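You operate a simulated robot arm through the tools that you are given. There is no shell and no other tool.

You are at the controls of a simulated robot arm. One attempt, no reset.

## Task
Knock the stuck feed loose and run the load into the floor tub.
Fine: Knock till the feed lamp is out and wait for the full lamp; yellow lever to Tub, Empty, lever back to Spout, mode switch to Off.

The check looks at the end state, three seconds after you hand in, the way a careful person would. Anything else that was tipped, shoved, dropped, spilled or broken makes it a failure.

## Robot
A 7-joint arm with a three-finger gripper, fixed in place. Base frame: the origin is at the foot of the arm, x ahead of it, y to its left, z up. Lengths are in m, angles in rad, forces in N, time in s.
With the tool pointing down near the work surface it reaches from about 0.1 to 0.56 m from the base axis. Its first joint turns from -2.897 to 2.897 rad. Payload 2.69 kg.
The tool frame sits at the grasp point between the pads (the TCP): z along the fingers, y along the line on which they close. The tips reach 0.03 m beyond it. Largest opening 0.128 m; the body of the gripper starts 0.117 m behind the TCP.
Orientation is that of the tool frame in the base frame, as a unit quaternion [x, y, z, w]. With the fingers straight down and closing along the base's y, the tool's x points along the base's -x, its y along +y and its z along -z.

## Interface
- The arm moves only by the tool drive_tool. Its argument "targets" is a list of rows, each an object (a shift or turn left out is 0, a gripper value left out holds the last) with "delta_pos": the shift along the base's x, y, z in cm, a list of three; "turn": the turn, a rotation vector about the base's x, y, z in rad, a list of three; "hand": the finger opening in cm, from 0 to 12.8. In form: [{"delta_pos": [dx, dy, dz], "turn": [rx, ry, rz], "hand": hand}, ...]. A call has 1 to 20 rows; each row shifts and turns the commanded pose from where the row before left it. Each row takes 0.2 s and may step no farther than 0.05 m and 0.15 rad from the row before; otherwise, or with a gripper value out of range, the whole call is refused. Where a pose cannot be reached the arm comes as near as it can. A force on the tool above 40 N (or 10 N above the force at the start of the call, whichever is more), or a blocked arm, ends the call early, and 0.2 s more pass. Each finger halts on what it meets, pressing with about 33 N; the grip force reading is that of the motor and also rises with nothing between the fingers. The clock runs only during rows and for 0.2 s after the last one: add rows that do not move to give the fingers time. The reply holds the time, the measured pose of the TCP, the force on the tool along the base axes, the opening and the grip force, in the units named above and with some noise, with the torque about the TCP (base axes, N m) and any sound that the robot's microphone picked up.
- Cameras (640 x 400 px; columns grow to the right, rows downward): "scene" is fixed at [0.2197, 0.5002, 1.4645]; the picture's right is [-0.49, -0.87, 0.00], its down [-0.34, 0.19, -0.92] and it looks along [0.80, -0.45, -0.39] (base axes); focal length 335 px, centre (320, 200). "wrist" rides on the gripper at [0.058, 0.054, -0.131] in the tool frame; the picture's right is [-0.68, 0.74, 0.00], its down [-0.62, -0.57, -0.55] and it looks along [-0.40, -0.37, 0.84] (tool axes); focal length 234 px, centre (320, 200). There is no depth. A picture from a camera that has moved, and an enlarged one, comes with that camera's place and axes in the base frame and with its lens.
- capture(camera): a new picture of that camera. The clock stands still meanwhile.
- slide_trunk(by): slides the trunk up (or, below 0, down) by that many m; the arm rides with it, the base frame stays. It gives what a move gives, with no picture.
- zoom(camera, box): a new picture of the part [left, top, right, bottom] of that camera's present view, enlarged. The clock stands still meanwhile.
- finish_job(): hands the job in; it is judged then, once.

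Places have to be worked out from the pictures, the camera data and where the tool is seen. Open the gripper and draw the arm clear of the work before you hand the job in, unless the task says otherwise.

The tools are called after "Request:" as name(argument=value, ...) on one line, values as JSON. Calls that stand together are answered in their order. drive_tool: Moves the arm, as the interface text tells. Its arguments: {"type":"object","properties":{"targets":{"type":"array"}},"required":["targets"]} The other tools are called the same way: slide_trunk (by) slides the trunk up or down; capture (camera) takes a picture; zoom (camera, box) takes an enlarged picture of a part of a camera's view; finish_job () hands the job in.

At the start:

```text
time_s: 0.0
tool_pos: [0.5939, 0.3659, 1.2587]
tool_rot: [-0.001, 1.0, 0.0, 0.0]
wrist_force: [0.0, -0.3, -0.5]
wrist_torque: [0.01, -0.04, 0.02]
opening: 0.1281
gripper_force: 0.1
trunk travel left (down, up): [-0.15, 0.2]
```

scene: 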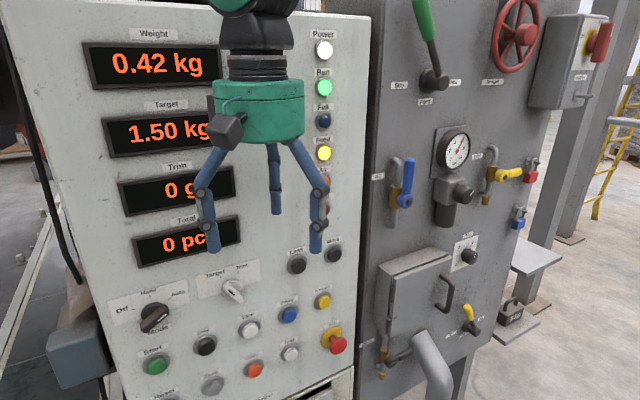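
wrist: 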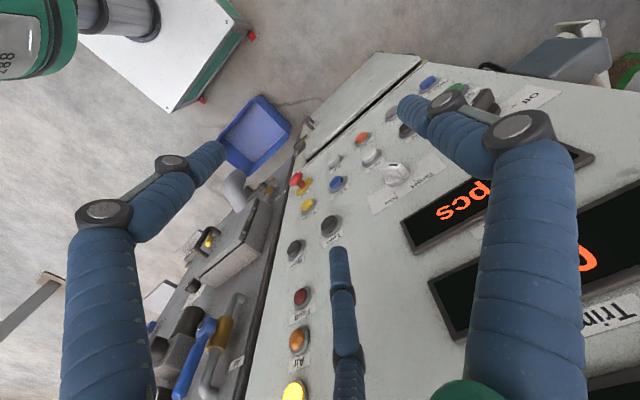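

I see a filling-machine panel with a feed lamp lit yellow, buttons, a mode switch and several levers. I'll enlarge parts of the view to read the labels.

Request:
zoom(camera="scene", box=[90, 230, 370, 400])

Request:
zoom(camera="scene", box=[360, 100, 560, 230])

Request:
zoom(camera="scene", box=[360, 220, 560, 400])

Request:
zoom(camera="scene", box=[270, 20, 370, 230])

Request:
zoom(camera="wrist", box=[160, 60, 480, 260])

Request:
zoom(camera="scene", box=[370, 0, 640, 130])

```text
2.29 times, centred on (230, 315) of scene
camera zoom: at [0.2197, 0.5002, 1.4645], right [-0.49, -0.87, 0.0], down [-0.34, 0.19, -0.92], along [0.8, -0.45, -0.39], focal length 765 px, centre (526, -63)
```

zoom: 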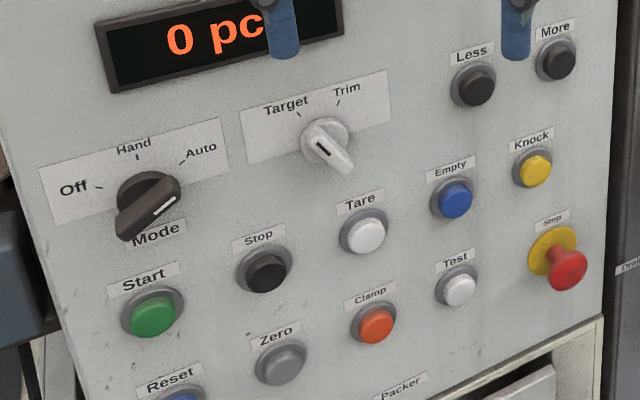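

```text
3.08 times, centred on (460, 165) of scene
camera zoom: at [0.2197, 0.5002, 1.4645], right [-0.49, -0.87, 0.0], down [-0.34, 0.19, -0.92], along [0.8, -0.45, -0.39], focal length 1030 px, centre (-111, 308)
```

zoom: 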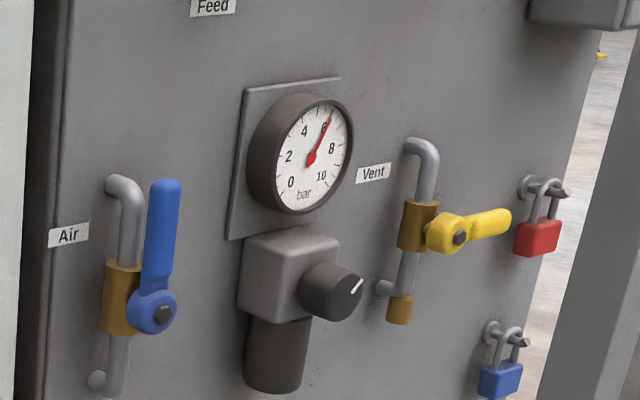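

```text
2.22 times, centred on (460, 310) of scene
camera zoom: at [0.2197, 0.5002, 1.4645], right [-0.49, -0.87, 0.0], down [-0.34, 0.19, -0.92], along [0.8, -0.45, -0.39], focal length 744 px, centre (9, -44)
```

zoom: 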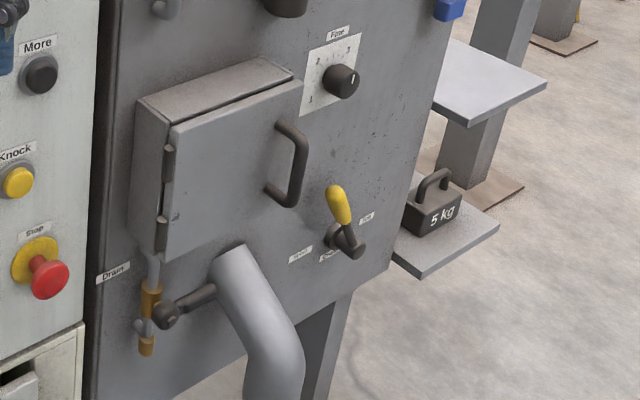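

```text
1.90 times, centred on (320, 125) of scene
camera zoom: at [0.2197, 0.5002, 1.4645], right [-0.49, -0.87, 0.0], down [-0.34, 0.19, -0.92], along [0.8, -0.45, -0.39], focal length 638 px, centre (320, 343)
```

zoom: 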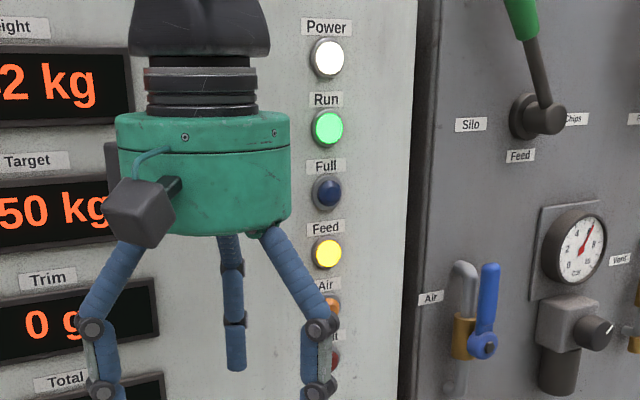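

```text
2.00 times, centred on (320, 160) of wrist
camera zoom: at [0.5369, 0.4196, 1.3917], right [0.68, 0.74, 0.0], down [0.62, -0.57, 0.55], along [0.4, -0.37, -0.84], focal length 468 px, centre (320, 280)
```

zoom: 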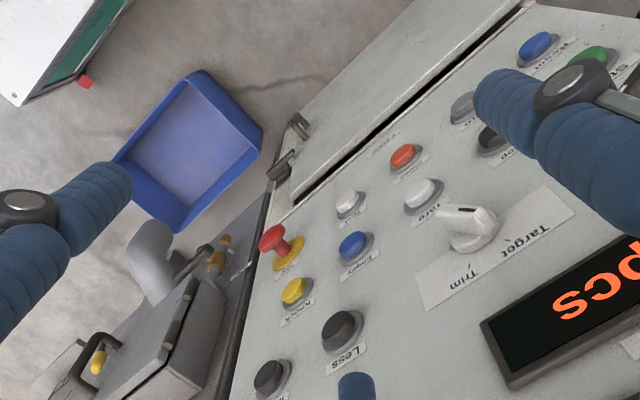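

```text
2.37 times, centred on (505, 65) of scene
camera zoom: at [0.2197, 0.5002, 1.4645], right [-0.49, -0.87, 0.0], down [-0.34, 0.19, -0.92], along [0.8, -0.45, -0.39], focal length 793 px, centre (-118, 520)
```

zoom: 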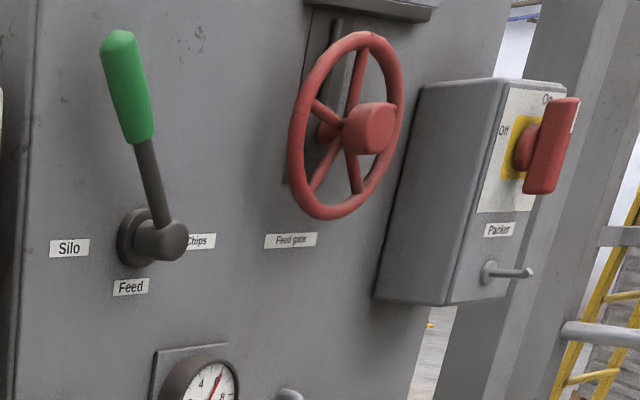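

The Knock button works out at about (0.72, 0.21, 0.98), and the panel faces -x. There are two yellow levers, so I'll read the labels around the lower one and the mode switch more closely.

Request:
zoom(camera="scene", box=[440, 290, 490, 345])

Request:
zoom(camera="scene", box=[105, 275, 205, 345])

Request:
zoom(camera="scene", box=[370, 310, 480, 400])

Request:
zoom(camera="scene", box=[270, 280, 370, 360])

Request:
zoom(camera="wrist", box=[180, 80, 320, 180])

Request:
zoom(camera="wrist", box=[140, 180, 280, 280])

```text
7.27 times, centred on (465, 318) of scene
camera zoom: at [0.2197, 0.5002, 1.4645], right [-0.49, -0.87, 0.0], down [-0.34, 0.19, -0.92], along [0.8, -0.45, -0.39], focal length 2434 px, centre (-734, -654)
```

zoom: 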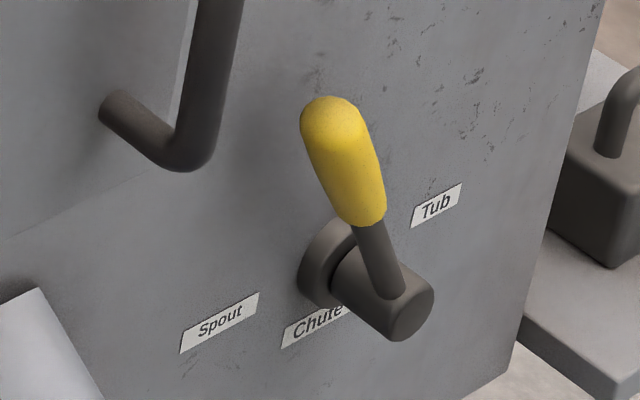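

```text
5.71 times, centred on (155, 310) of scene
camera zoom: at [0.2197, 0.5002, 1.4645], right [-0.49, -0.87, 0.0], down [-0.34, 0.19, -0.92], along [0.8, -0.45, -0.39], focal length 1913 px, centre (1263, -429)
```

zoom: 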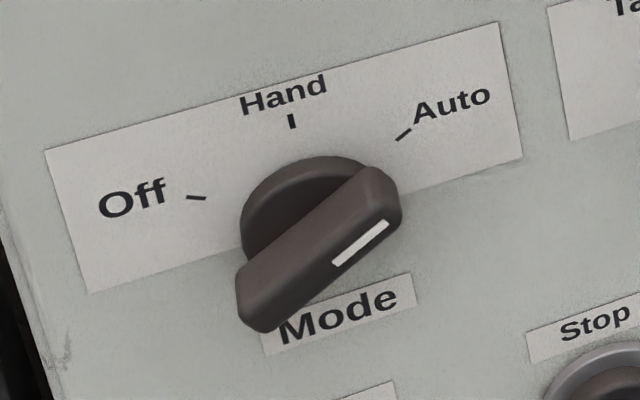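

```text
4.44 times, centred on (425, 355) of scene
camera zoom: at [0.2197, 0.5002, 1.4645], right [-0.49, -0.87, 0.0], down [-0.34, 0.19, -0.92], along [0.8, -0.45, -0.39], focal length 1488 px, centre (-147, -489)
```

zoom: 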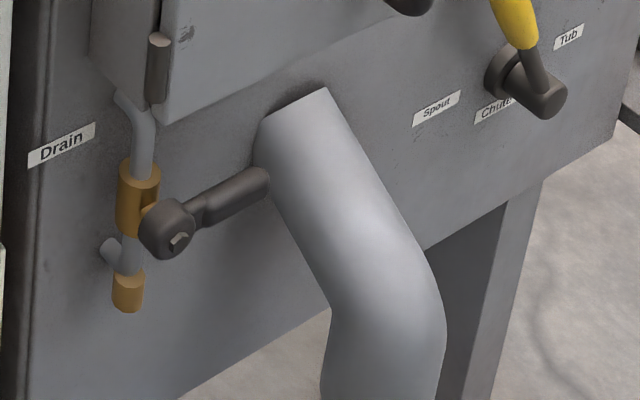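

```text
5.00 times, centred on (320, 320) of scene
camera zoom: at [0.2197, 0.5002, 1.4645], right [-0.49, -0.87, 0.0], down [-0.34, 0.19, -0.92], along [0.8, -0.45, -0.39], focal length 1674 px, centre (320, -400)
```

zoom: 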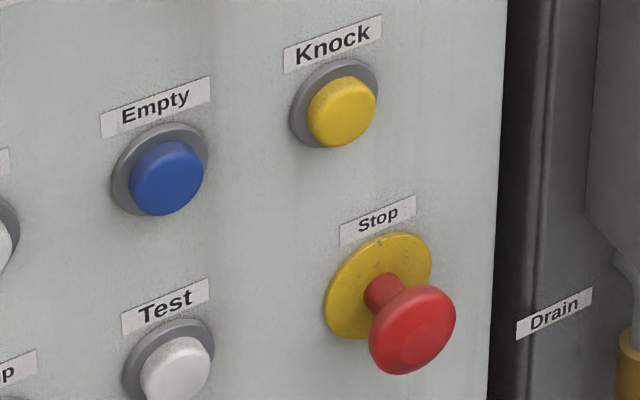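

```text
4.00 times, centred on (250, 130) of wrist
camera zoom: at [0.5369, 0.4196, 1.3917], right [0.68, 0.74, 0.0], down [0.62, -0.57, 0.55], along [0.4, -0.37, -0.84], focal length 937 px, centre (600, 480)
```

zoom: 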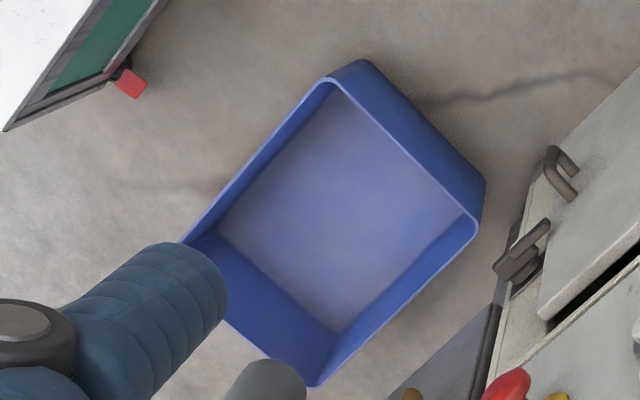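

```text
4.00 times, centred on (210, 230) of wrist
camera zoom: at [0.5369, 0.4196, 1.3917], right [0.68, 0.74, 0.0], down [0.62, -0.57, 0.55], along [0.4, -0.37, -0.84], focal length 937 px, centre (760, 80)
```

zoom: 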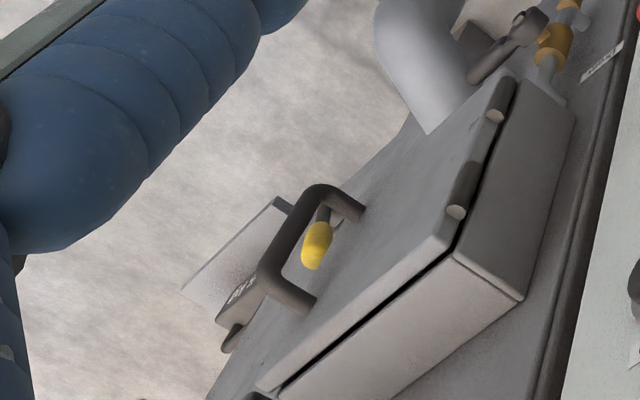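

The lower yellow lever is the chute lever. Its ends are Spout (left, where it leans now) and Tub (right), and its grip sits at about (0.69, -0.28, 0.76). The mode switch is on Auto. I'll back off from the panel, close the hand and tip the tool to point along +x.

Request:
drive_tool(targets=[{"delta_pos": [-4, -2, 0], "hand": 0}, {"delta_pos": [-4, -2, 0], "turn": [0, -0.15, 0]}, {"delta_pos": [-2, -2, 0], "turn": [0, -0.15, 0]}, {"turn": [0, -0.15, 0]}, {"turn": [0, -0.15, 0]}, {"turn": [0, -0.15, 0]}, {"turn": [0, -0.15, 0]}, {"turn": [0, -0.15, 0]}, {"turn": [0, -0.15, 0]}, {"turn": [0, -0.15, 0]}, {"turn": [0, -0.15, 0]}, {"turn": [0, -0.0708, 0]}, {}])

```text
time_s: 2.8
tool_pos: [0.4945, 0.308, 1.2602]
tool_rot: [0.001, 0.707, 0.001, 0.708]
wrist_force: [0.0, 0.6, -0.4]
wrist_torque: [0.03, 0.02, -0.01]
opening: 0.0022
gripper_force: 31.8
trunk travel left (down, up): [-0.15, 0.2]
```

Request:
capture(camera="scene")

Request:
capture(camera="wrist")

```text
taken
```

scene: 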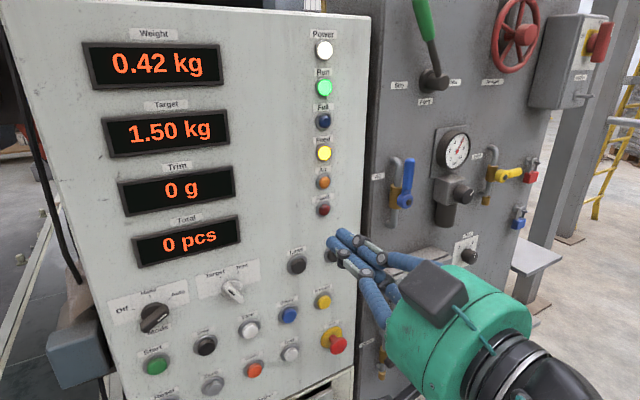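

```text
taken
camera wrist: at [0.3643, 0.3601, 1.2024], right [0.0, 0.74, 0.68], down [-0.55, -0.57, 0.61], along [0.84, -0.37, 0.4], focal length 234 px, centre (320, 200)
```

wrist: 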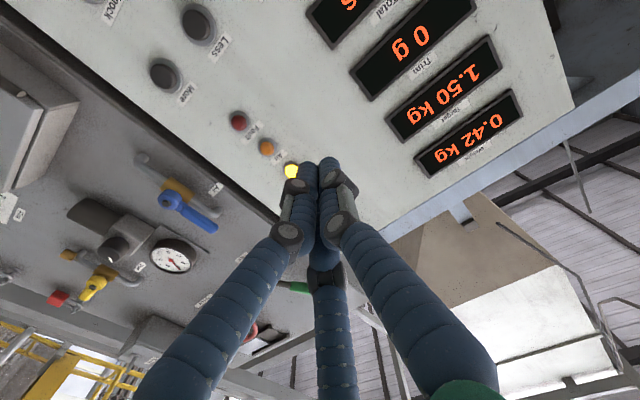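

The hand now points at the panel with its fingers closed, and the projected tip matches the picture. I'll move down in front of the Knock button while staying well clear of the panel.

Request:
drive_tool(targets=[{"delta_pos": [0, -1.44, -4.03], "hand": 0}, {"delta_pos": [0, -1.44, -4.03]}, {"delta_pos": [0, -1.44, -4.03]}, {"delta_pos": [0, -1.44, -4.03]}, {"delta_pos": [0, -1.44, -4.03]}, {"delta_pos": [0, -1.44, -4.03]}, {"delta_pos": [0, -1.44, -4.03]}, {"delta_pos": [4, 0, 0]}, {"delta_pos": [4, 0, 0]}, {"delta_pos": [4, 0, 0]}, {}])

Request:
capture(camera="scene")

Request:
capture(camera="wrist")

```text
time_s: 5.2
tool_pos: [0.6211, 0.2175, 1.0009]
tool_rot: [0.001, 0.708, -0.001, 0.706]
wrist_force: [1.0, -0.3, 1.0]
wrist_torque: [-0.01, 0.01, -0.01]
opening: 0.0021
gripper_force: 31.4
out of reach, approached as far as the arm can: row 7
trunk travel left (down, up): [-0.15, 0.2]
```

```text
taken
```

scene: 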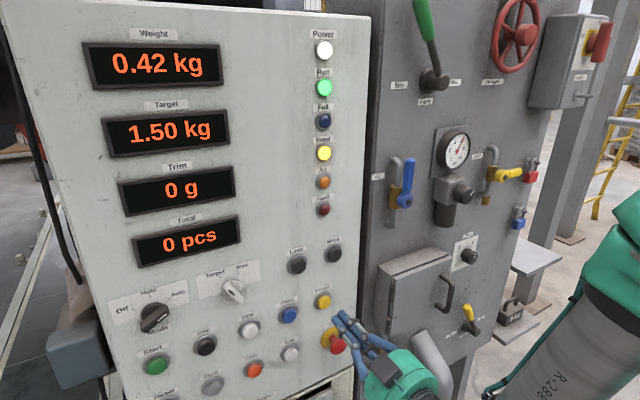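

```text
taken
camera wrist: at [0.4909, 0.2713, 0.9421], right [0.0, 0.74, 0.68], down [-0.55, -0.57, 0.62], along [0.84, -0.37, 0.4], focal length 234 px, centre (320, 200)
```

wrist: 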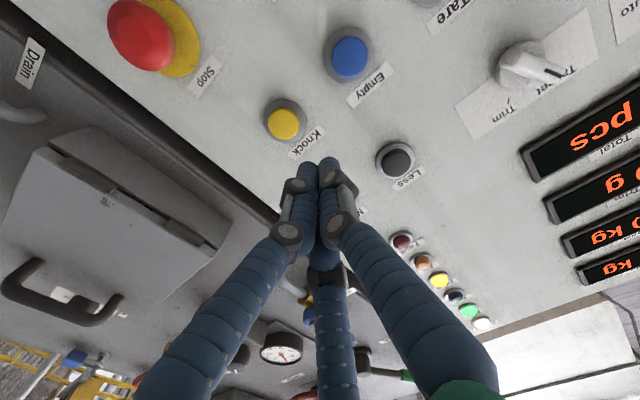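

The lower folded pose was just out of reach, but the arm is fine further forward. Combining three views puts the Knock cap at about (0.733, 0.201, 0.964) and the E-stop mushroom 8-10 cm below it. I'll line up with the tip about 3-4 cm short of the cap.

Request:
drive_tool(targets=[{"delta_pos": [2.0, -0.85, -0.9]}, {"delta_pos": [2.0, -0.8, -1.4]}, {"delta_pos": [0, 0, -1.4]}, {}, {}])

Request:
zoom(camera="scene", box=[270, 270, 390, 345])

Request:
capture(camera="wrist")

```text
time_s: 6.4
tool_pos: [0.6592, 0.2014, 0.9634]
tool_rot: [-0.001, 0.708, -0.004, 0.706]
wrist_force: [-0.1, 0.4, 0.1]
wrist_torque: [-0.04, 0.01, 0.01]
opening: 0.0022
gripper_force: 31.3
trunk travel left (down, up): [-0.15, 0.2]
```

```text
5.33 times, centred on (330, 308) of scene
camera zoom: at [0.2197, 0.5002, 1.4645], right [-0.49, -0.87, 0.0], down [-0.34, 0.19, -0.92], along [0.8, -0.45, -0.39], focal length 1785 px, centre (267, -373)
```

zoom: 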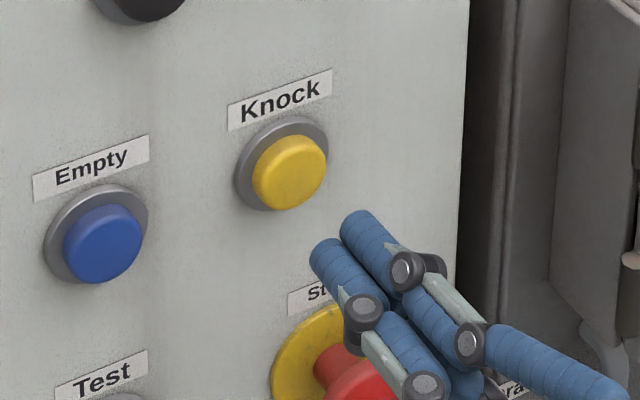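

```text
taken
camera wrist: at [0.5302, 0.255, 0.9059], right [0.0, 0.74, 0.67], down [-0.55, -0.56, 0.62], along [0.84, -0.37, 0.4], focal length 234 px, centre (320, 200)
```

wrist: 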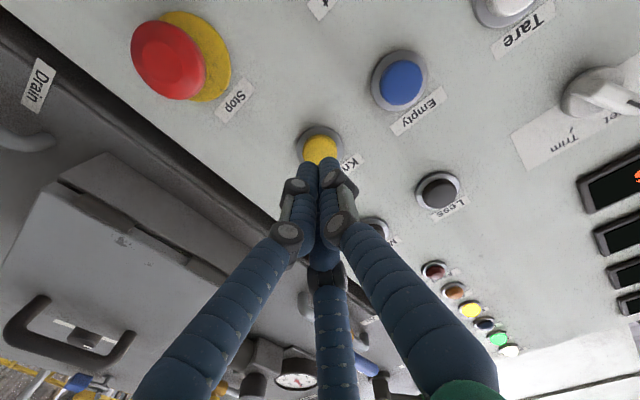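

The tip lines up with the Knock button, so I'll advance slowly to press it, then back off and check the lamp.

Request:
drive_tool(targets=[{"delta_pos": [1.5, 0.05, 0.1]}, {"delta_pos": [1.5, 0.05, 0.1]}, {"delta_pos": [0.6, 0, 0]}, {"delta_pos": [0.4, 0, 0]}, {"delta_pos": [0.3, 0, 0]}, {}])

Request:
zoom(camera="scene", box=[270, 270, 390, 345])

Request:
capture(camera="scene")

```text
time_s: 7.8
tool_pos: [0.7024, 0.2014, 0.9656]
tool_rot: [0.001, 0.707, -0.001, 0.708]
wrist_force: [-1.9, 0.0, 0.0]
wrist_torque: [-0.01, -0.03, -0.02]
opening: 0.0059
gripper_force: 31.8
trunk travel left (down, up): [-0.15, 0.2]
heard: click
```

```text
5.33 times, centred on (330, 308) of scene
camera zoom: at [0.2197, 0.5002, 1.4645], right [-0.49, -0.87, 0.0], down [-0.34, 0.19, -0.92], along [0.8, -0.45, -0.39], focal length 1785 px, centre (267, -373)
```

zoom: 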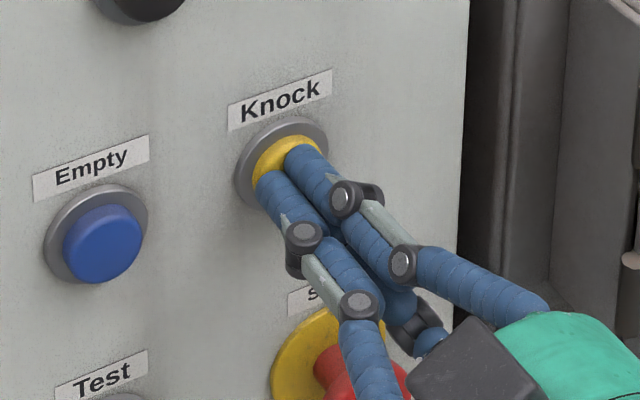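

```text
taken
```

scene: 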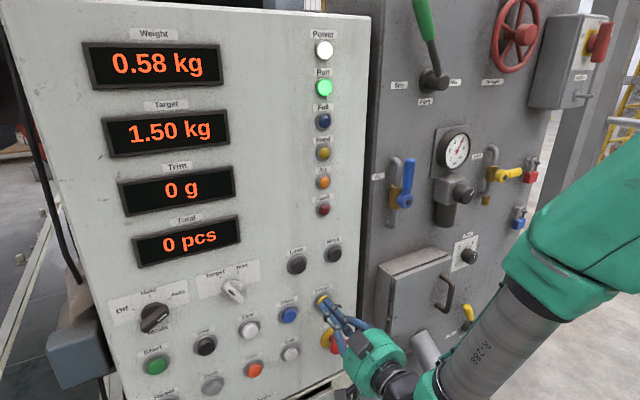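

I heard a click, the Feed lamp went out and the weight is rising (0.58 kg). I'll back off and watch the filling.

Request:
drive_tool(targets=[{"delta_pos": [-2, 0, 0]}, {"delta_pos": [-3, 0, 0]}, {}, {}, {}])

Request:
capture(camera="scene")

```text
time_s: 9.0
tool_pos: [0.6529, 0.2033, 0.9646]
tool_rot: [-0.001, 0.708, -0.003, 0.706]
wrist_force: [0.2, 0.4, -0.1]
wrist_torque: [0.0, 0.02, -0.01]
opening: 0.0019
gripper_force: 31.2
trunk travel left (down, up): [-0.15, 0.2]
```

```text
taken
```

scene: 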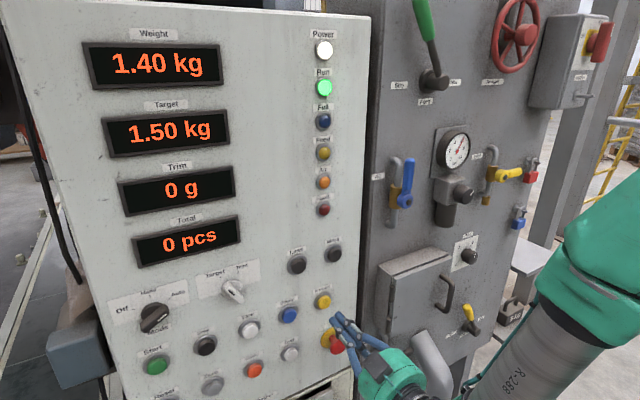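

The weight is at 1.40 kg and filling. I'll wait here in case it jams again.

Request:
drive_tool(targets=[{}, {}, {}, {}, {}])

Request:
capture(camera="scene")

```text
time_s: 10.2
tool_pos: [0.6548, 0.2042, 0.9645]
tool_rot: [0.0, 0.708, -0.003, 0.706]
wrist_force: [-0.7, -0.3, 0.3]
wrist_torque: [0.0, -0.01, 0.01]
opening: 0.0019
gripper_force: 31.5
trunk travel left (down, up): [-0.15, 0.2]
```

```text
taken
```

scene: 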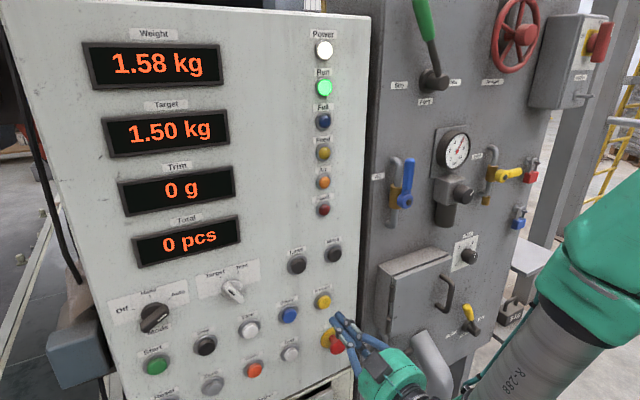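

The weight is 1.58 kg and the Full lamp isn't lit yet. I'll wait a little more.

Request:
drive_tool(targets=[{}, {}, {}, {}, {}])

Request:
capture(camera="scene")

```text
time_s: 11.4
tool_pos: [0.6528, 0.2035, 0.9649]
tool_rot: [-0.001, 0.708, -0.003, 0.706]
wrist_force: [1.2, -0.9, 0.4]
wrist_torque: [0.02, 0.01, 0.0]
opening: 0.002
gripper_force: 31.9
trunk travel left (down, up): [-0.15, 0.2]
```

```text
taken
```

scene: 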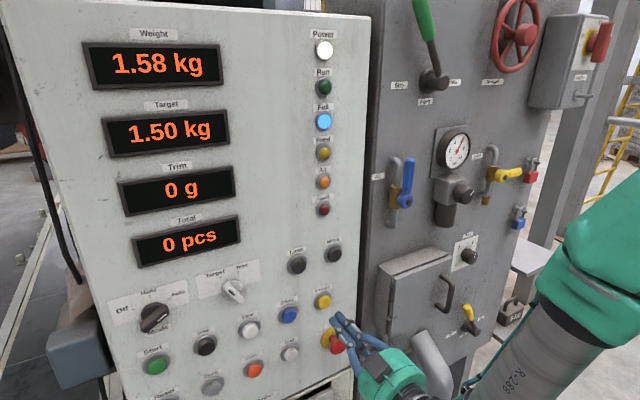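

The Full lamp is on and Run is out. Next is the chute lever: the pivot is at about (0.70, -0.35, 0.643), the grip centre at about (0.70, -0.288, 0.748), leaning roughly 30° toward Spout. I'll retreat and rise first, then lower the trunk for better low reach.

Request:
drive_tool(targets=[{"delta_pos": [-4, 0, 0], "hand": 0}, {"delta_pos": [-4, 0, 2]}, {"delta_pos": [-3, -2, 4]}, {"delta_pos": [0, -4, 3]}, {"delta_pos": [0, -4, 2]}, {}])

Request:
slide_trunk(by=-0.15)

Request:
capture(camera="scene")

Request:
capture(camera="wrist")

```text
refused: row 3 steps farther than a row can; nothing moved
```

```text
time_s: 13.2
tool_pos: [0.6531, 0.2039, 0.8146]
tool_rot: [-0.001, 0.708, -0.004, 0.706]
wrist_force: [0.1, 0.1, -0.1]
wrist_torque: [0.01, 0.03, 0.0]
opening: 0.0025
gripper_force: 31.5
trunk travel left (down, up): [0.0, 0.35]
```

```text
taken
```

scene: 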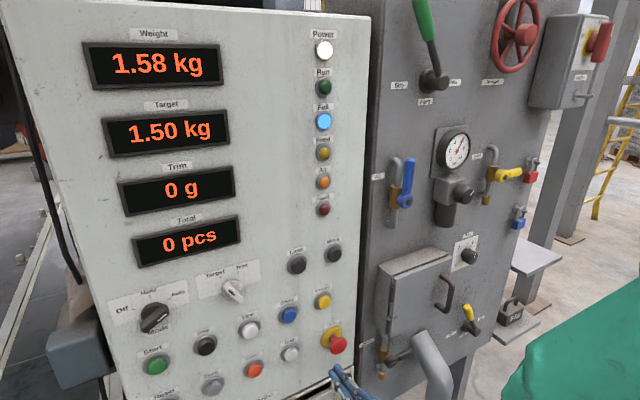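

```text
taken
camera wrist: at [0.5236, 0.257, 0.7573], right [0.0, 0.74, 0.67], down [-0.55, -0.56, 0.62], along [0.84, -0.37, 0.4], focal length 234 px, centre (320, 200)
```

wrist: 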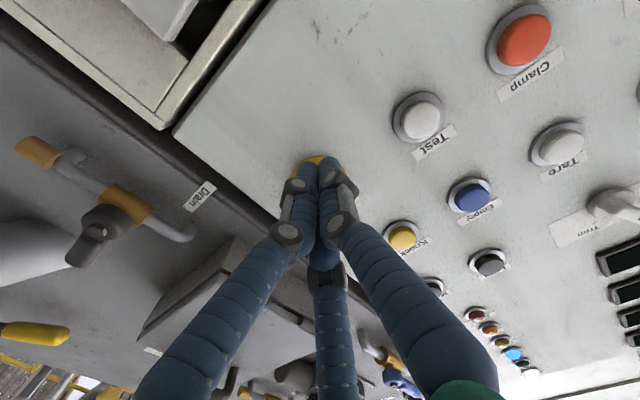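

One call was refused for too long a step, but the trunk still slid. No force or sound was reported, and the lamps are unchanged. I'll check the E-stop before moving on.

Request:
zoom(camera="scene", box=[270, 300, 390, 400])

Request:
zoom(camera="wrist", box=[240, 110, 400, 230])

```text
4.00 times, centred on (330, 350) of scene
camera zoom: at [0.2197, 0.5002, 1.4645], right [-0.49, -0.87, 0.0], down [-0.34, 0.19, -0.92], along [0.8, -0.45, -0.39], focal length 1339 px, centre (280, -400)
```

zoom: 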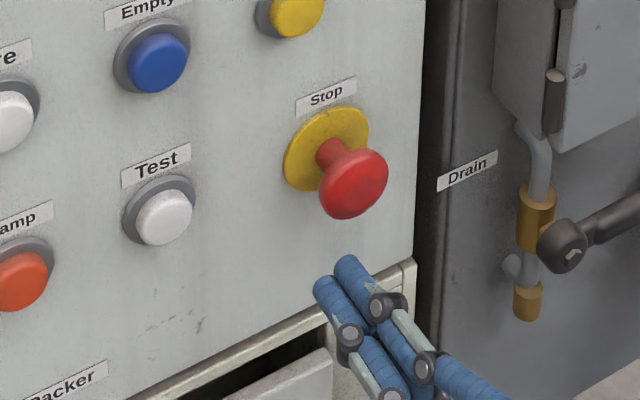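

```text
3.33 times, centred on (320, 170) of wrist
camera zoom: at [0.5236, 0.257, 0.7573], right [0.0, 0.74, 0.67], down [-0.55, -0.56, 0.62], along [0.84, -0.37, 0.4], focal length 781 px, centre (320, 300)
```

zoom: 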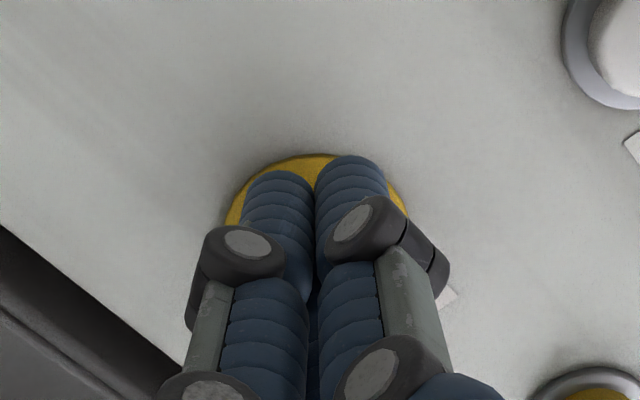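

The E-stop is untouched. I'll pull straight back, rise slightly, then travel across at x≈0.53, clear of the door handle and pipe.

Request:
drive_tool(targets=[{"delta_pos": [-4, 0, 0], "hand": 0}, {"delta_pos": [-4, 0, 0]}, {"delta_pos": [-4, 0, 0]}, {"delta_pos": [0, 0, 4]}, {"delta_pos": [0, 0, 4]}, {"delta_pos": [0, -4.9, 0]}, {"delta_pos": [0, -4.9, 0]}, {"delta_pos": [0, -4.9, 0]}, {"delta_pos": [0, -4.9, 0]}, {"delta_pos": [0, -4.9, 0]}, {"delta_pos": [0, -4.9, 0]}, {}])

Request:
capture(camera="scene")

Request:
capture(camera="wrist")

```text
time_s: 15.8
tool_pos: [0.5169, 0.0391, 0.9533]
tool_rot: [0.007, 0.709, -0.011, 0.705]
wrist_force: [0.5, -0.4, 0.1]
wrist_torque: [0.04, 0.02, -0.07]
opening: 0.002
gripper_force: 31.9
out of reach, approached as far as the arm can: row 1, 2, 3, 8, 9, 10, 11
trunk travel left (down, up): [0.0, 0.35]
```

```text
taken
```

scene: 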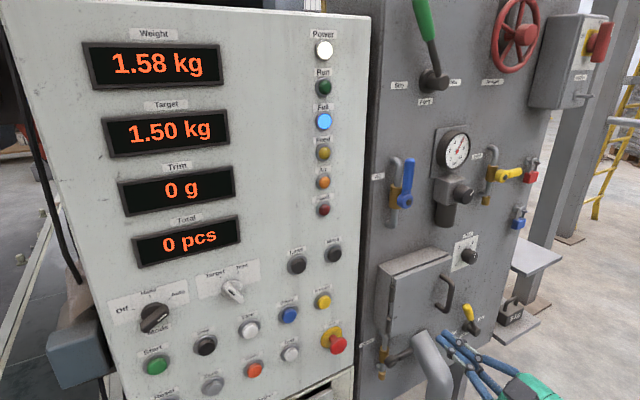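

```text
taken
camera wrist: at [0.3882, 0.0965, 0.8961], right [0.02, 0.74, 0.67], down [-0.56, -0.55, 0.62], along [0.83, -0.39, 0.4], focal length 234 px, centre (320, 200)
```

wrist: 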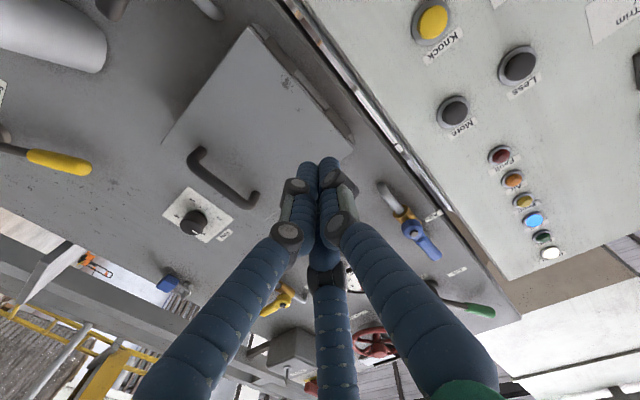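

Pointing level so close in hits the wrist's limit. The lever only needs a sideways push, so I'll pitch the tool about 45° down and move across to y≈-0.2, staying above and in front of the lever.

Request:
drive_tool(targets=[{"turn": [0, 0.15, 0], "hand": 0}, {"turn": [0, 0.15, 0]}, {"turn": [0, 0.15, 0]}, {"turn": [0, 0.15, 0]}, {"turn": [0, 0.15, 0]}, {"delta_pos": [0, -4, 0]}, {"delta_pos": [0, -4, 0]}, {"delta_pos": [0, -4, 0]}, {"delta_pos": [0, -4, 0]}, {"delta_pos": [0, -4, 0]}, {"delta_pos": [0, -4, 0]}, {}])

Request:
capture(camera="scene")

Request:
capture(camera="wrist")

```text
time_s: 18.4
tool_pos: [0.5172, -0.197, 0.9527]
tool_rot: [-0.002, 0.918, -0.002, 0.398]
wrist_force: [0.8, -0.7, -1.0]
wrist_torque: [0.04, -0.01, 0.04]
opening: 0.0022
gripper_force: 31.4
out of reach, approached as far as the arm can: row 1
trunk travel left (down, up): [0.0, 0.35]
```

```text
taken
```

scene: 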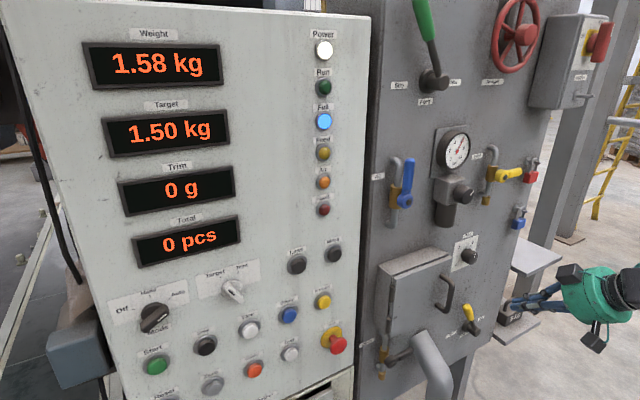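

```text
taken
camera wrist: at [0.3823, -0.1431, 0.9995], right [0.46, 0.74, 0.49], down [0.02, -0.56, 0.83], along [0.89, -0.37, -0.27], focal length 234 px, centre (320, 200)
```

wrist: 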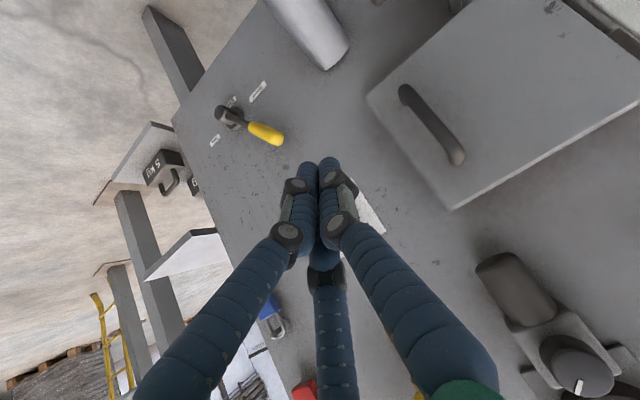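

I'm now in front of the lever with the tool pitched about 43° down. I'll advance along the tool axis most of the way to the +y side of the grip, then check.

Request:
drive_tool(targets=[{"delta_pos": [2.8, -0.3, -3.0], "hand": 0}, {"delta_pos": [2.8, -0.3, -3.0]}, {"delta_pos": [2.8, -0.3, -3.0]}, {"delta_pos": [2.8, -0.3, -3.0]}, {}])

Request:
zoom(camera="scene", box=[400, 250, 560, 370])

Request:
capture(camera="wrist")

```text
time_s: 19.6
tool_pos: [0.6278, -0.2085, 0.8317]
tool_rot: [-0.003, 0.917, -0.002, 0.398]
wrist_force: [-0.7, 0.0, -0.9]
wrist_torque: [-0.02, 0.02, -0.02]
opening: 0.0021
gripper_force: 31.1
trunk travel left (down, up): [0.0, 0.35]
```

```text
3.33 times, centred on (480, 310) of scene
camera zoom: at [0.2197, 0.5002, 1.4645], right [-0.49, -0.87, 0.0], down [-0.34, 0.19, -0.92], along [0.8, -0.45, -0.39], focal length 1116 px, centre (-213, -167)
```

zoom: 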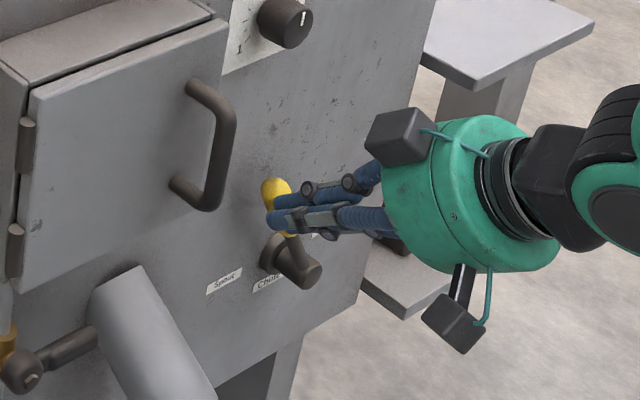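

```text
taken
camera wrist: at [0.4937, -0.1541, 0.8796], right [0.46, 0.74, 0.49], down [0.02, -0.56, 0.83], along [0.89, -0.37, -0.27], focal length 234 px, centre (320, 200)
```

wrist: 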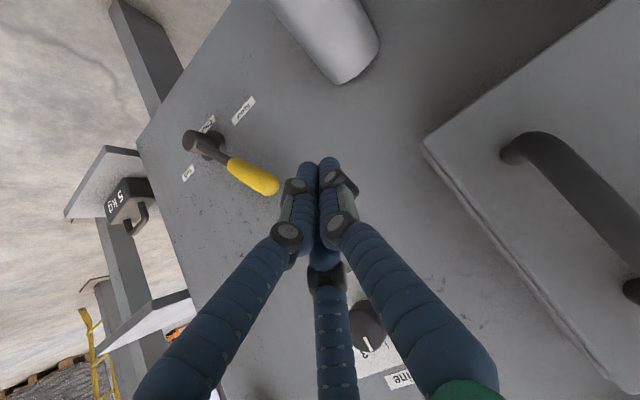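

The grip's left side is at about y=-0.265, and my finger will come in at y≈-0.22. I'll move into place beside the grip with the tip at x≈0.712.

Request:
drive_tool(targets=[{"delta_pos": [3.1, -0.5, -3.3], "hand": 0}, {"delta_pos": [3.1, -0.5, -3.3]}, {}])

Request:
zoom(camera="scene", box=[400, 250, 560, 370])

Request:
capture(camera="wrist")

```text
time_s: 20.4
tool_pos: [0.6898, -0.2184, 0.7671]
tool_rot: [-0.002, 0.917, -0.003, 0.398]
wrist_force: [0.0, 0.4, -0.9]
wrist_torque: [0.0, -0.03, -0.02]
opening: 0.0021
gripper_force: 31.5
trunk travel left (down, up): [0.0, 0.35]
```

```text
3.33 times, centred on (480, 310) of scene
camera zoom: at [0.2197, 0.5002, 1.4645], right [-0.49, -0.87, 0.0], down [-0.34, 0.19, -0.92], along [0.8, -0.45, -0.39], focal length 1116 px, centre (-213, -167)
```

zoom: 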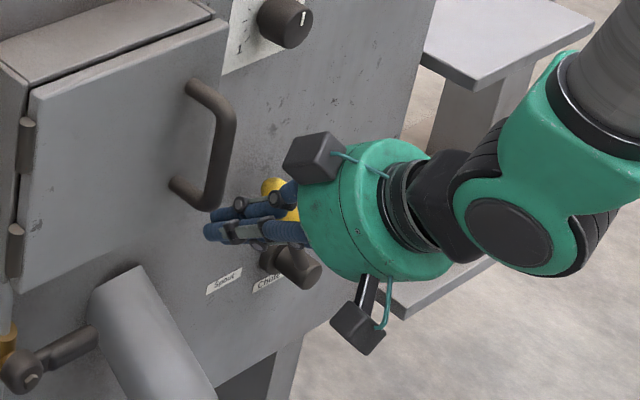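

```text
taken
camera wrist: at [0.5551, -0.1636, 0.8135], right [0.46, 0.74, 0.49], down [0.02, -0.56, 0.83], along [0.89, -0.37, -0.27], focal length 234 px, centre (320, 200)
```

wrist: 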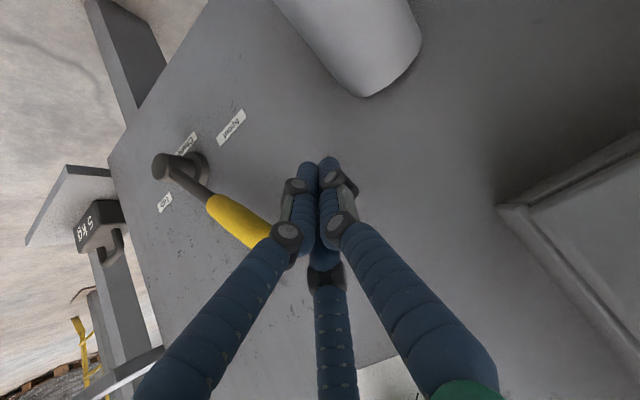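

The finger is beside the grip. I'll sweep toward -y in small steps to push the lever over toward Tub.

Request:
drive_tool(targets=[{"delta_pos": [0, -1.5, 0], "hand": 0}, {"delta_pos": [0, -1.5, 0]}, {"delta_pos": [0, -1.5, 0.2]}, {"delta_pos": [0, -1.5, 0.2]}, {"delta_pos": [0, -1.5, 0.2]}, {"delta_pos": [0, -1.5, 0]}, {"delta_pos": [0, -1.5, 0]}, {"delta_pos": [0, -1.5, 0]}, {}])

Request:
zoom(camera="scene", box=[400, 250, 560, 370])

Request:
capture(camera="wrist")

```text
time_s: 22.4
tool_pos: [0.6904, -0.3379, 0.7732]
tool_rot: [-0.002, 0.917, -0.003, 0.398]
wrist_force: [-0.2, 0.1, 0.5]
wrist_torque: [-0.01, 0.0, -0.01]
opening: 0.0022
gripper_force: 31.2
trunk travel left (down, up): [0.0, 0.35]
```

```text
3.33 times, centred on (480, 310) of scene
camera zoom: at [0.2197, 0.5002, 1.4645], right [-0.49, -0.87, 0.0], down [-0.34, 0.19, -0.92], along [0.8, -0.45, -0.39], focal length 1116 px, centre (-213, -167)
```

zoom: 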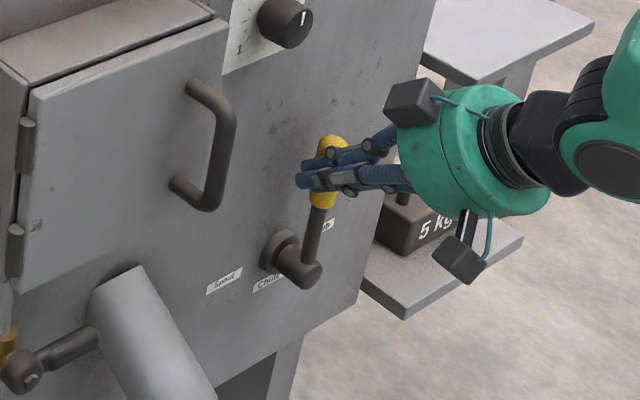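

```text
taken
camera wrist: at [0.5552, -0.2845, 0.8201], right [0.46, 0.74, 0.49], down [0.02, -0.56, 0.83], along [0.89, -0.37, -0.27], focal length 234 px, centre (320, 200)
```

wrist: 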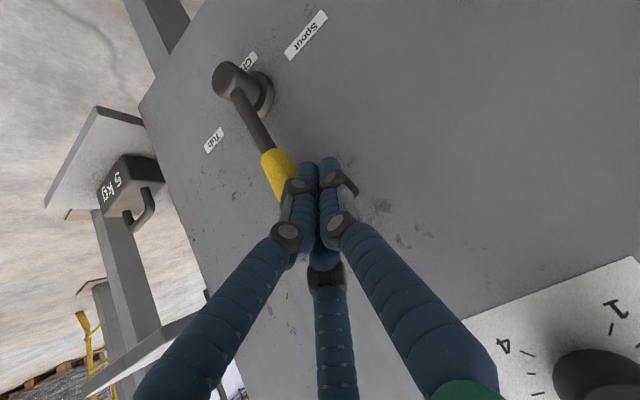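

The lever follows the finger with almost no force and is now about vertical. I'll continue toward Tub.

Request:
drive_tool(targets=[{"delta_pos": [0, -1.2, -0.2], "hand": 0}, {"delta_pos": [0, -1.2, -0.2]}, {"delta_pos": [0, -1.2, -0.2]}, {"delta_pos": [0, -1.0, -0.2]}, {"delta_pos": [0, -0.6, 0]}, {}])

Request:
zoom(camera="scene", box=[400, 250, 560, 370])

Request:
capture(camera="wrist")

```text
time_s: 23.8
tool_pos: [0.6895, -0.3896, 0.7668]
tool_rot: [-0.002, 0.917, -0.003, 0.398]
wrist_force: [0.5, -0.8, 0.8]
wrist_torque: [-0.02, 0.01, 0.0]
opening: 0.0021
gripper_force: 31.2
trunk travel left (down, up): [0.0, 0.35]
```

```text
3.33 times, centred on (480, 310) of scene
camera zoom: at [0.2197, 0.5002, 1.4645], right [-0.49, -0.87, 0.0], down [-0.34, 0.19, -0.92], along [0.8, -0.45, -0.39], focal length 1116 px, centre (-213, -167)
```

zoom: 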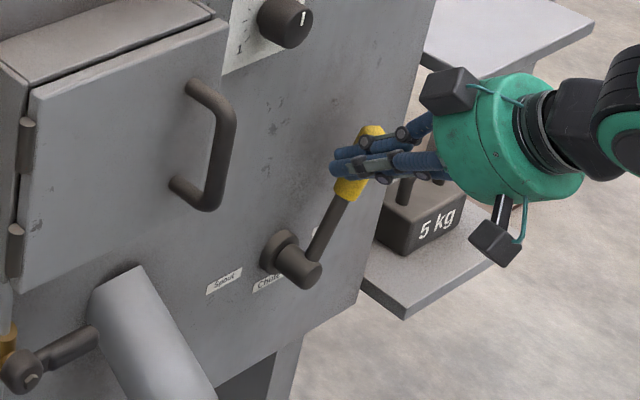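

```text
taken
camera wrist: at [0.5556, -0.3358, 0.8127], right [0.46, 0.74, 0.49], down [0.02, -0.56, 0.83], along [0.89, -0.37, -0.27], focal length 234 px, centre (320, 200)
```

wrist: 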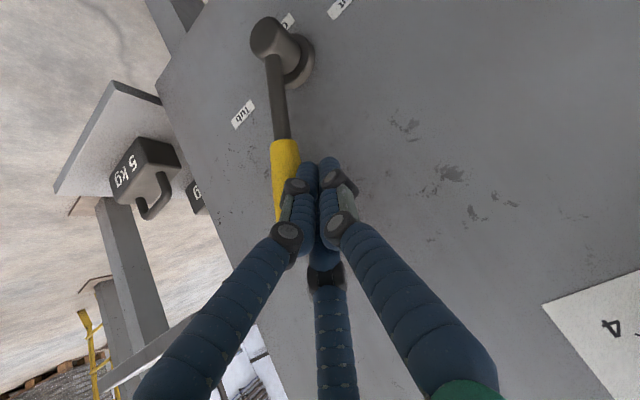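

The lever is past vertical and there's no end stop yet. I'll keep going in small steps and watch the force.

Request:
drive_tool(targets=[{"delta_pos": [0, -0.7, -0.2], "hand": 0}, {"delta_pos": [0, -0.7, -0.2]}, {"delta_pos": [0, -0.6, -0.2]}, {"delta_pos": [0, -0.5, -0.2]}, {}])

Request:
zoom(camera="scene", box=[400, 250, 560, 370])

Request:
capture(camera="wrist")

```text
time_s: 24.5
tool_pos: [0.6891, -0.4019, 0.7611]
tool_rot: [-0.005, 0.917, 0.001, 0.399]
wrist_force: [-9.4, 17.6, 15.4]
wrist_torque: [0.23, -0.03, 0.08]
opening: 0.0023
gripper_force: 31.6
trunk travel left (down, up): [0.0, 0.35]
stopped in row 3: the force on the tool passed its limit at 49 N (the readings are from after the stop); the commanded pose is now the measured one
```

```text
3.33 times, centred on (480, 310) of scene
camera zoom: at [0.2197, 0.5002, 1.4645], right [-0.49, -0.87, 0.0], down [-0.34, 0.19, -0.92], along [0.8, -0.45, -0.39], focal length 1116 px, centre (-213, -167)
```

zoom: 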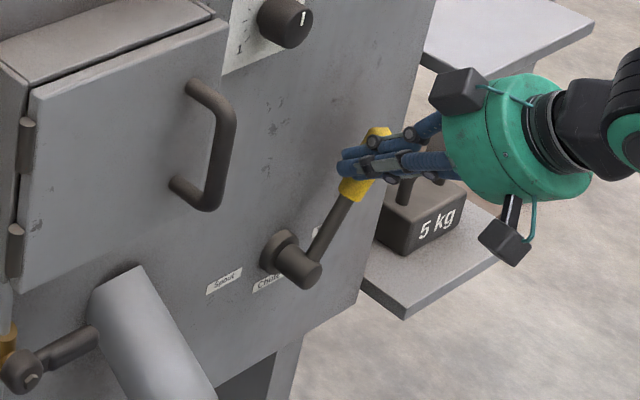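

```text
taken
camera wrist: at [0.5546, -0.349, 0.8081], right [0.45, 0.74, 0.49], down [0.02, -0.56, 0.83], along [0.89, -0.36, -0.27], focal length 234 px, centre (320, 200)
```

wrist: 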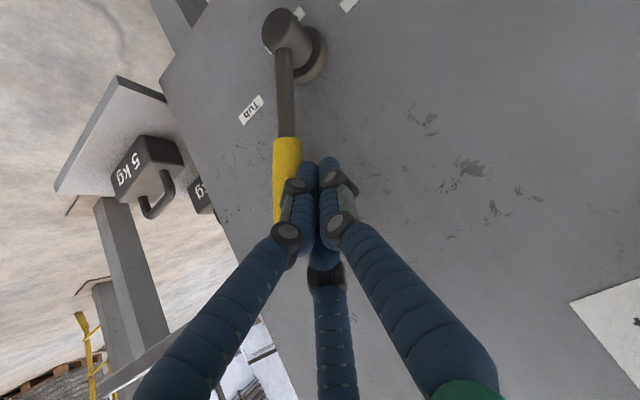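

The lever has reached its end stop at Tub, about 30° over. I'll ease off toward +y and withdraw along the tool axis.

Request:
drive_tool(targets=[{"delta_pos": [0, 1.2, 0.2], "hand": 0}, {"delta_pos": [0, 2, 0]}, {"delta_pos": [-2.8, 0.5, 3.0]}, {"delta_pos": [-2.8, 1, 3.0]}, {"delta_pos": [-2.8, 1, 3.0]}, {"delta_pos": [-2.8, 1, 3.0]}, {}])

Request:
capture(camera="scene")

Request:
zoom(camera="scene", box=[400, 250, 560, 370])

Request:
capture(camera="wrist")

```text
time_s: 26.1
tool_pos: [0.578, -0.3346, 0.8817]
tool_rot: [-0.004, 0.917, 0.0, 0.398]
wrist_force: [0.2, 0.3, 0.3]
wrist_torque: [0.01, 0.01, 0.01]
opening: 0.0019
gripper_force: 31.4
trunk travel left (down, up): [0.0, 0.35]
```

```text
taken
```

scene: 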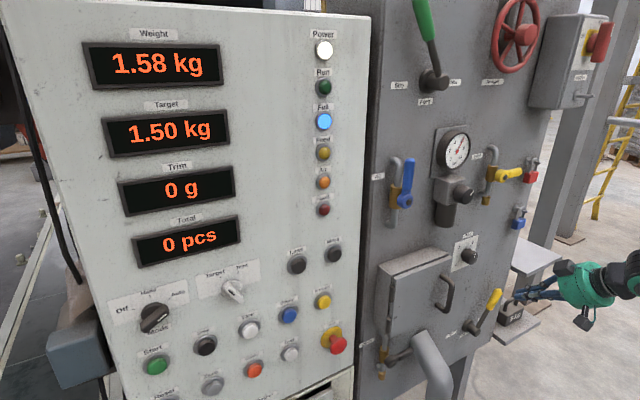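

```text
3.33 times, centred on (480, 310) of scene
camera zoom: at [0.2197, 0.5002, 1.4645], right [-0.49, -0.87, 0.0], down [-0.34, 0.19, -0.92], along [0.8, -0.45, -0.39], focal length 1116 px, centre (-213, -167)
```

zoom: 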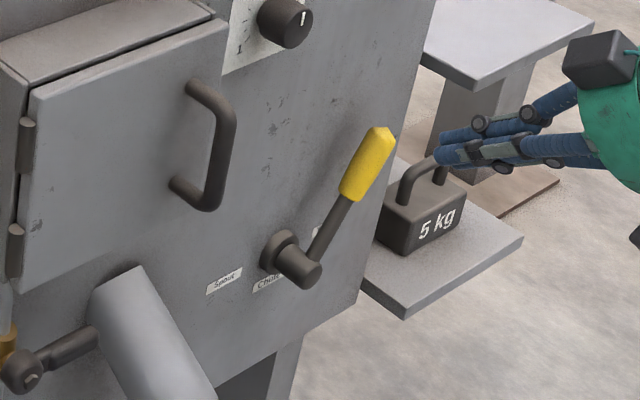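

```text
taken
camera wrist: at [0.4432, -0.2824, 0.9295], right [0.46, 0.74, 0.49], down [0.02, -0.56, 0.83], along [0.89, -0.37, -0.27], focal length 234 px, centre (320, 200)
```

wrist: 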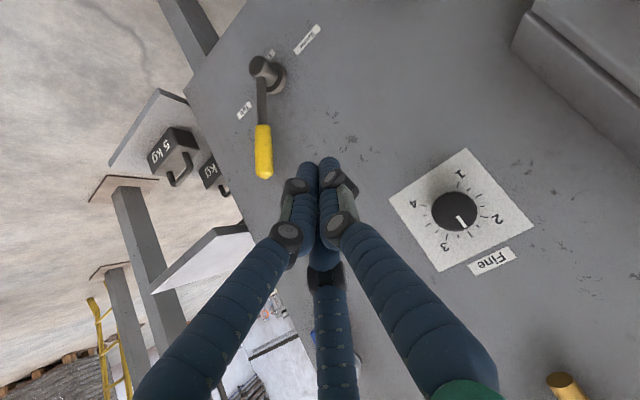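

The lever rests at Tub with the grip top at about y=-0.42. The Empty button works out at (0.733, 0.2855, 0.965). I'll travel back across with the tool still pitched, then level it in front of Empty.

Request:
drive_tool(targets=[{"delta_pos": [-2, 3, 3], "hand": 0}, {"delta_pos": [0, 3.5, 3]}, {"delta_pos": [0, 4, 2.8]}, {"delta_pos": [0, 4.75, 0]}, {"delta_pos": [0, 4.75, 0]}, {"delta_pos": [0, 4.75, 0]}, {"delta_pos": [0, 4.75, 0]}, {"delta_pos": [0, 4.75, 0]}, {"delta_pos": [0, 4.75, 0]}, {"delta_pos": [0, 4.75, 0]}, {"delta_pos": [0, 4.75, 0]}, {"delta_pos": [0, 4.75, 0]}, {"delta_pos": [0, 4.75, 0]}, {"delta_pos": [0, 3.0, 0]}, {}])

Request:
capture(camera="scene")

```text
time_s: 29.3
tool_pos: [0.5583, 0.2743, 0.9695]
tool_rot: [-0.004, 0.918, 0.0, 0.398]
wrist_force: [-0.5, 1.0, -0.5]
wrist_torque: [-0.02, 0.0, -0.04]
opening: 0.0021
gripper_force: 31.4
trunk travel left (down, up): [0.0, 0.35]
```

```text
taken
```

scene: 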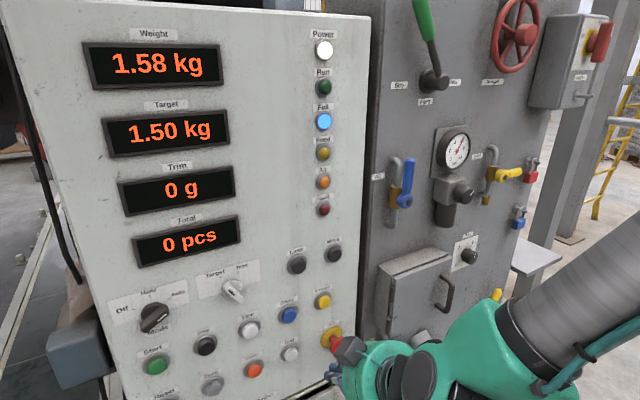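

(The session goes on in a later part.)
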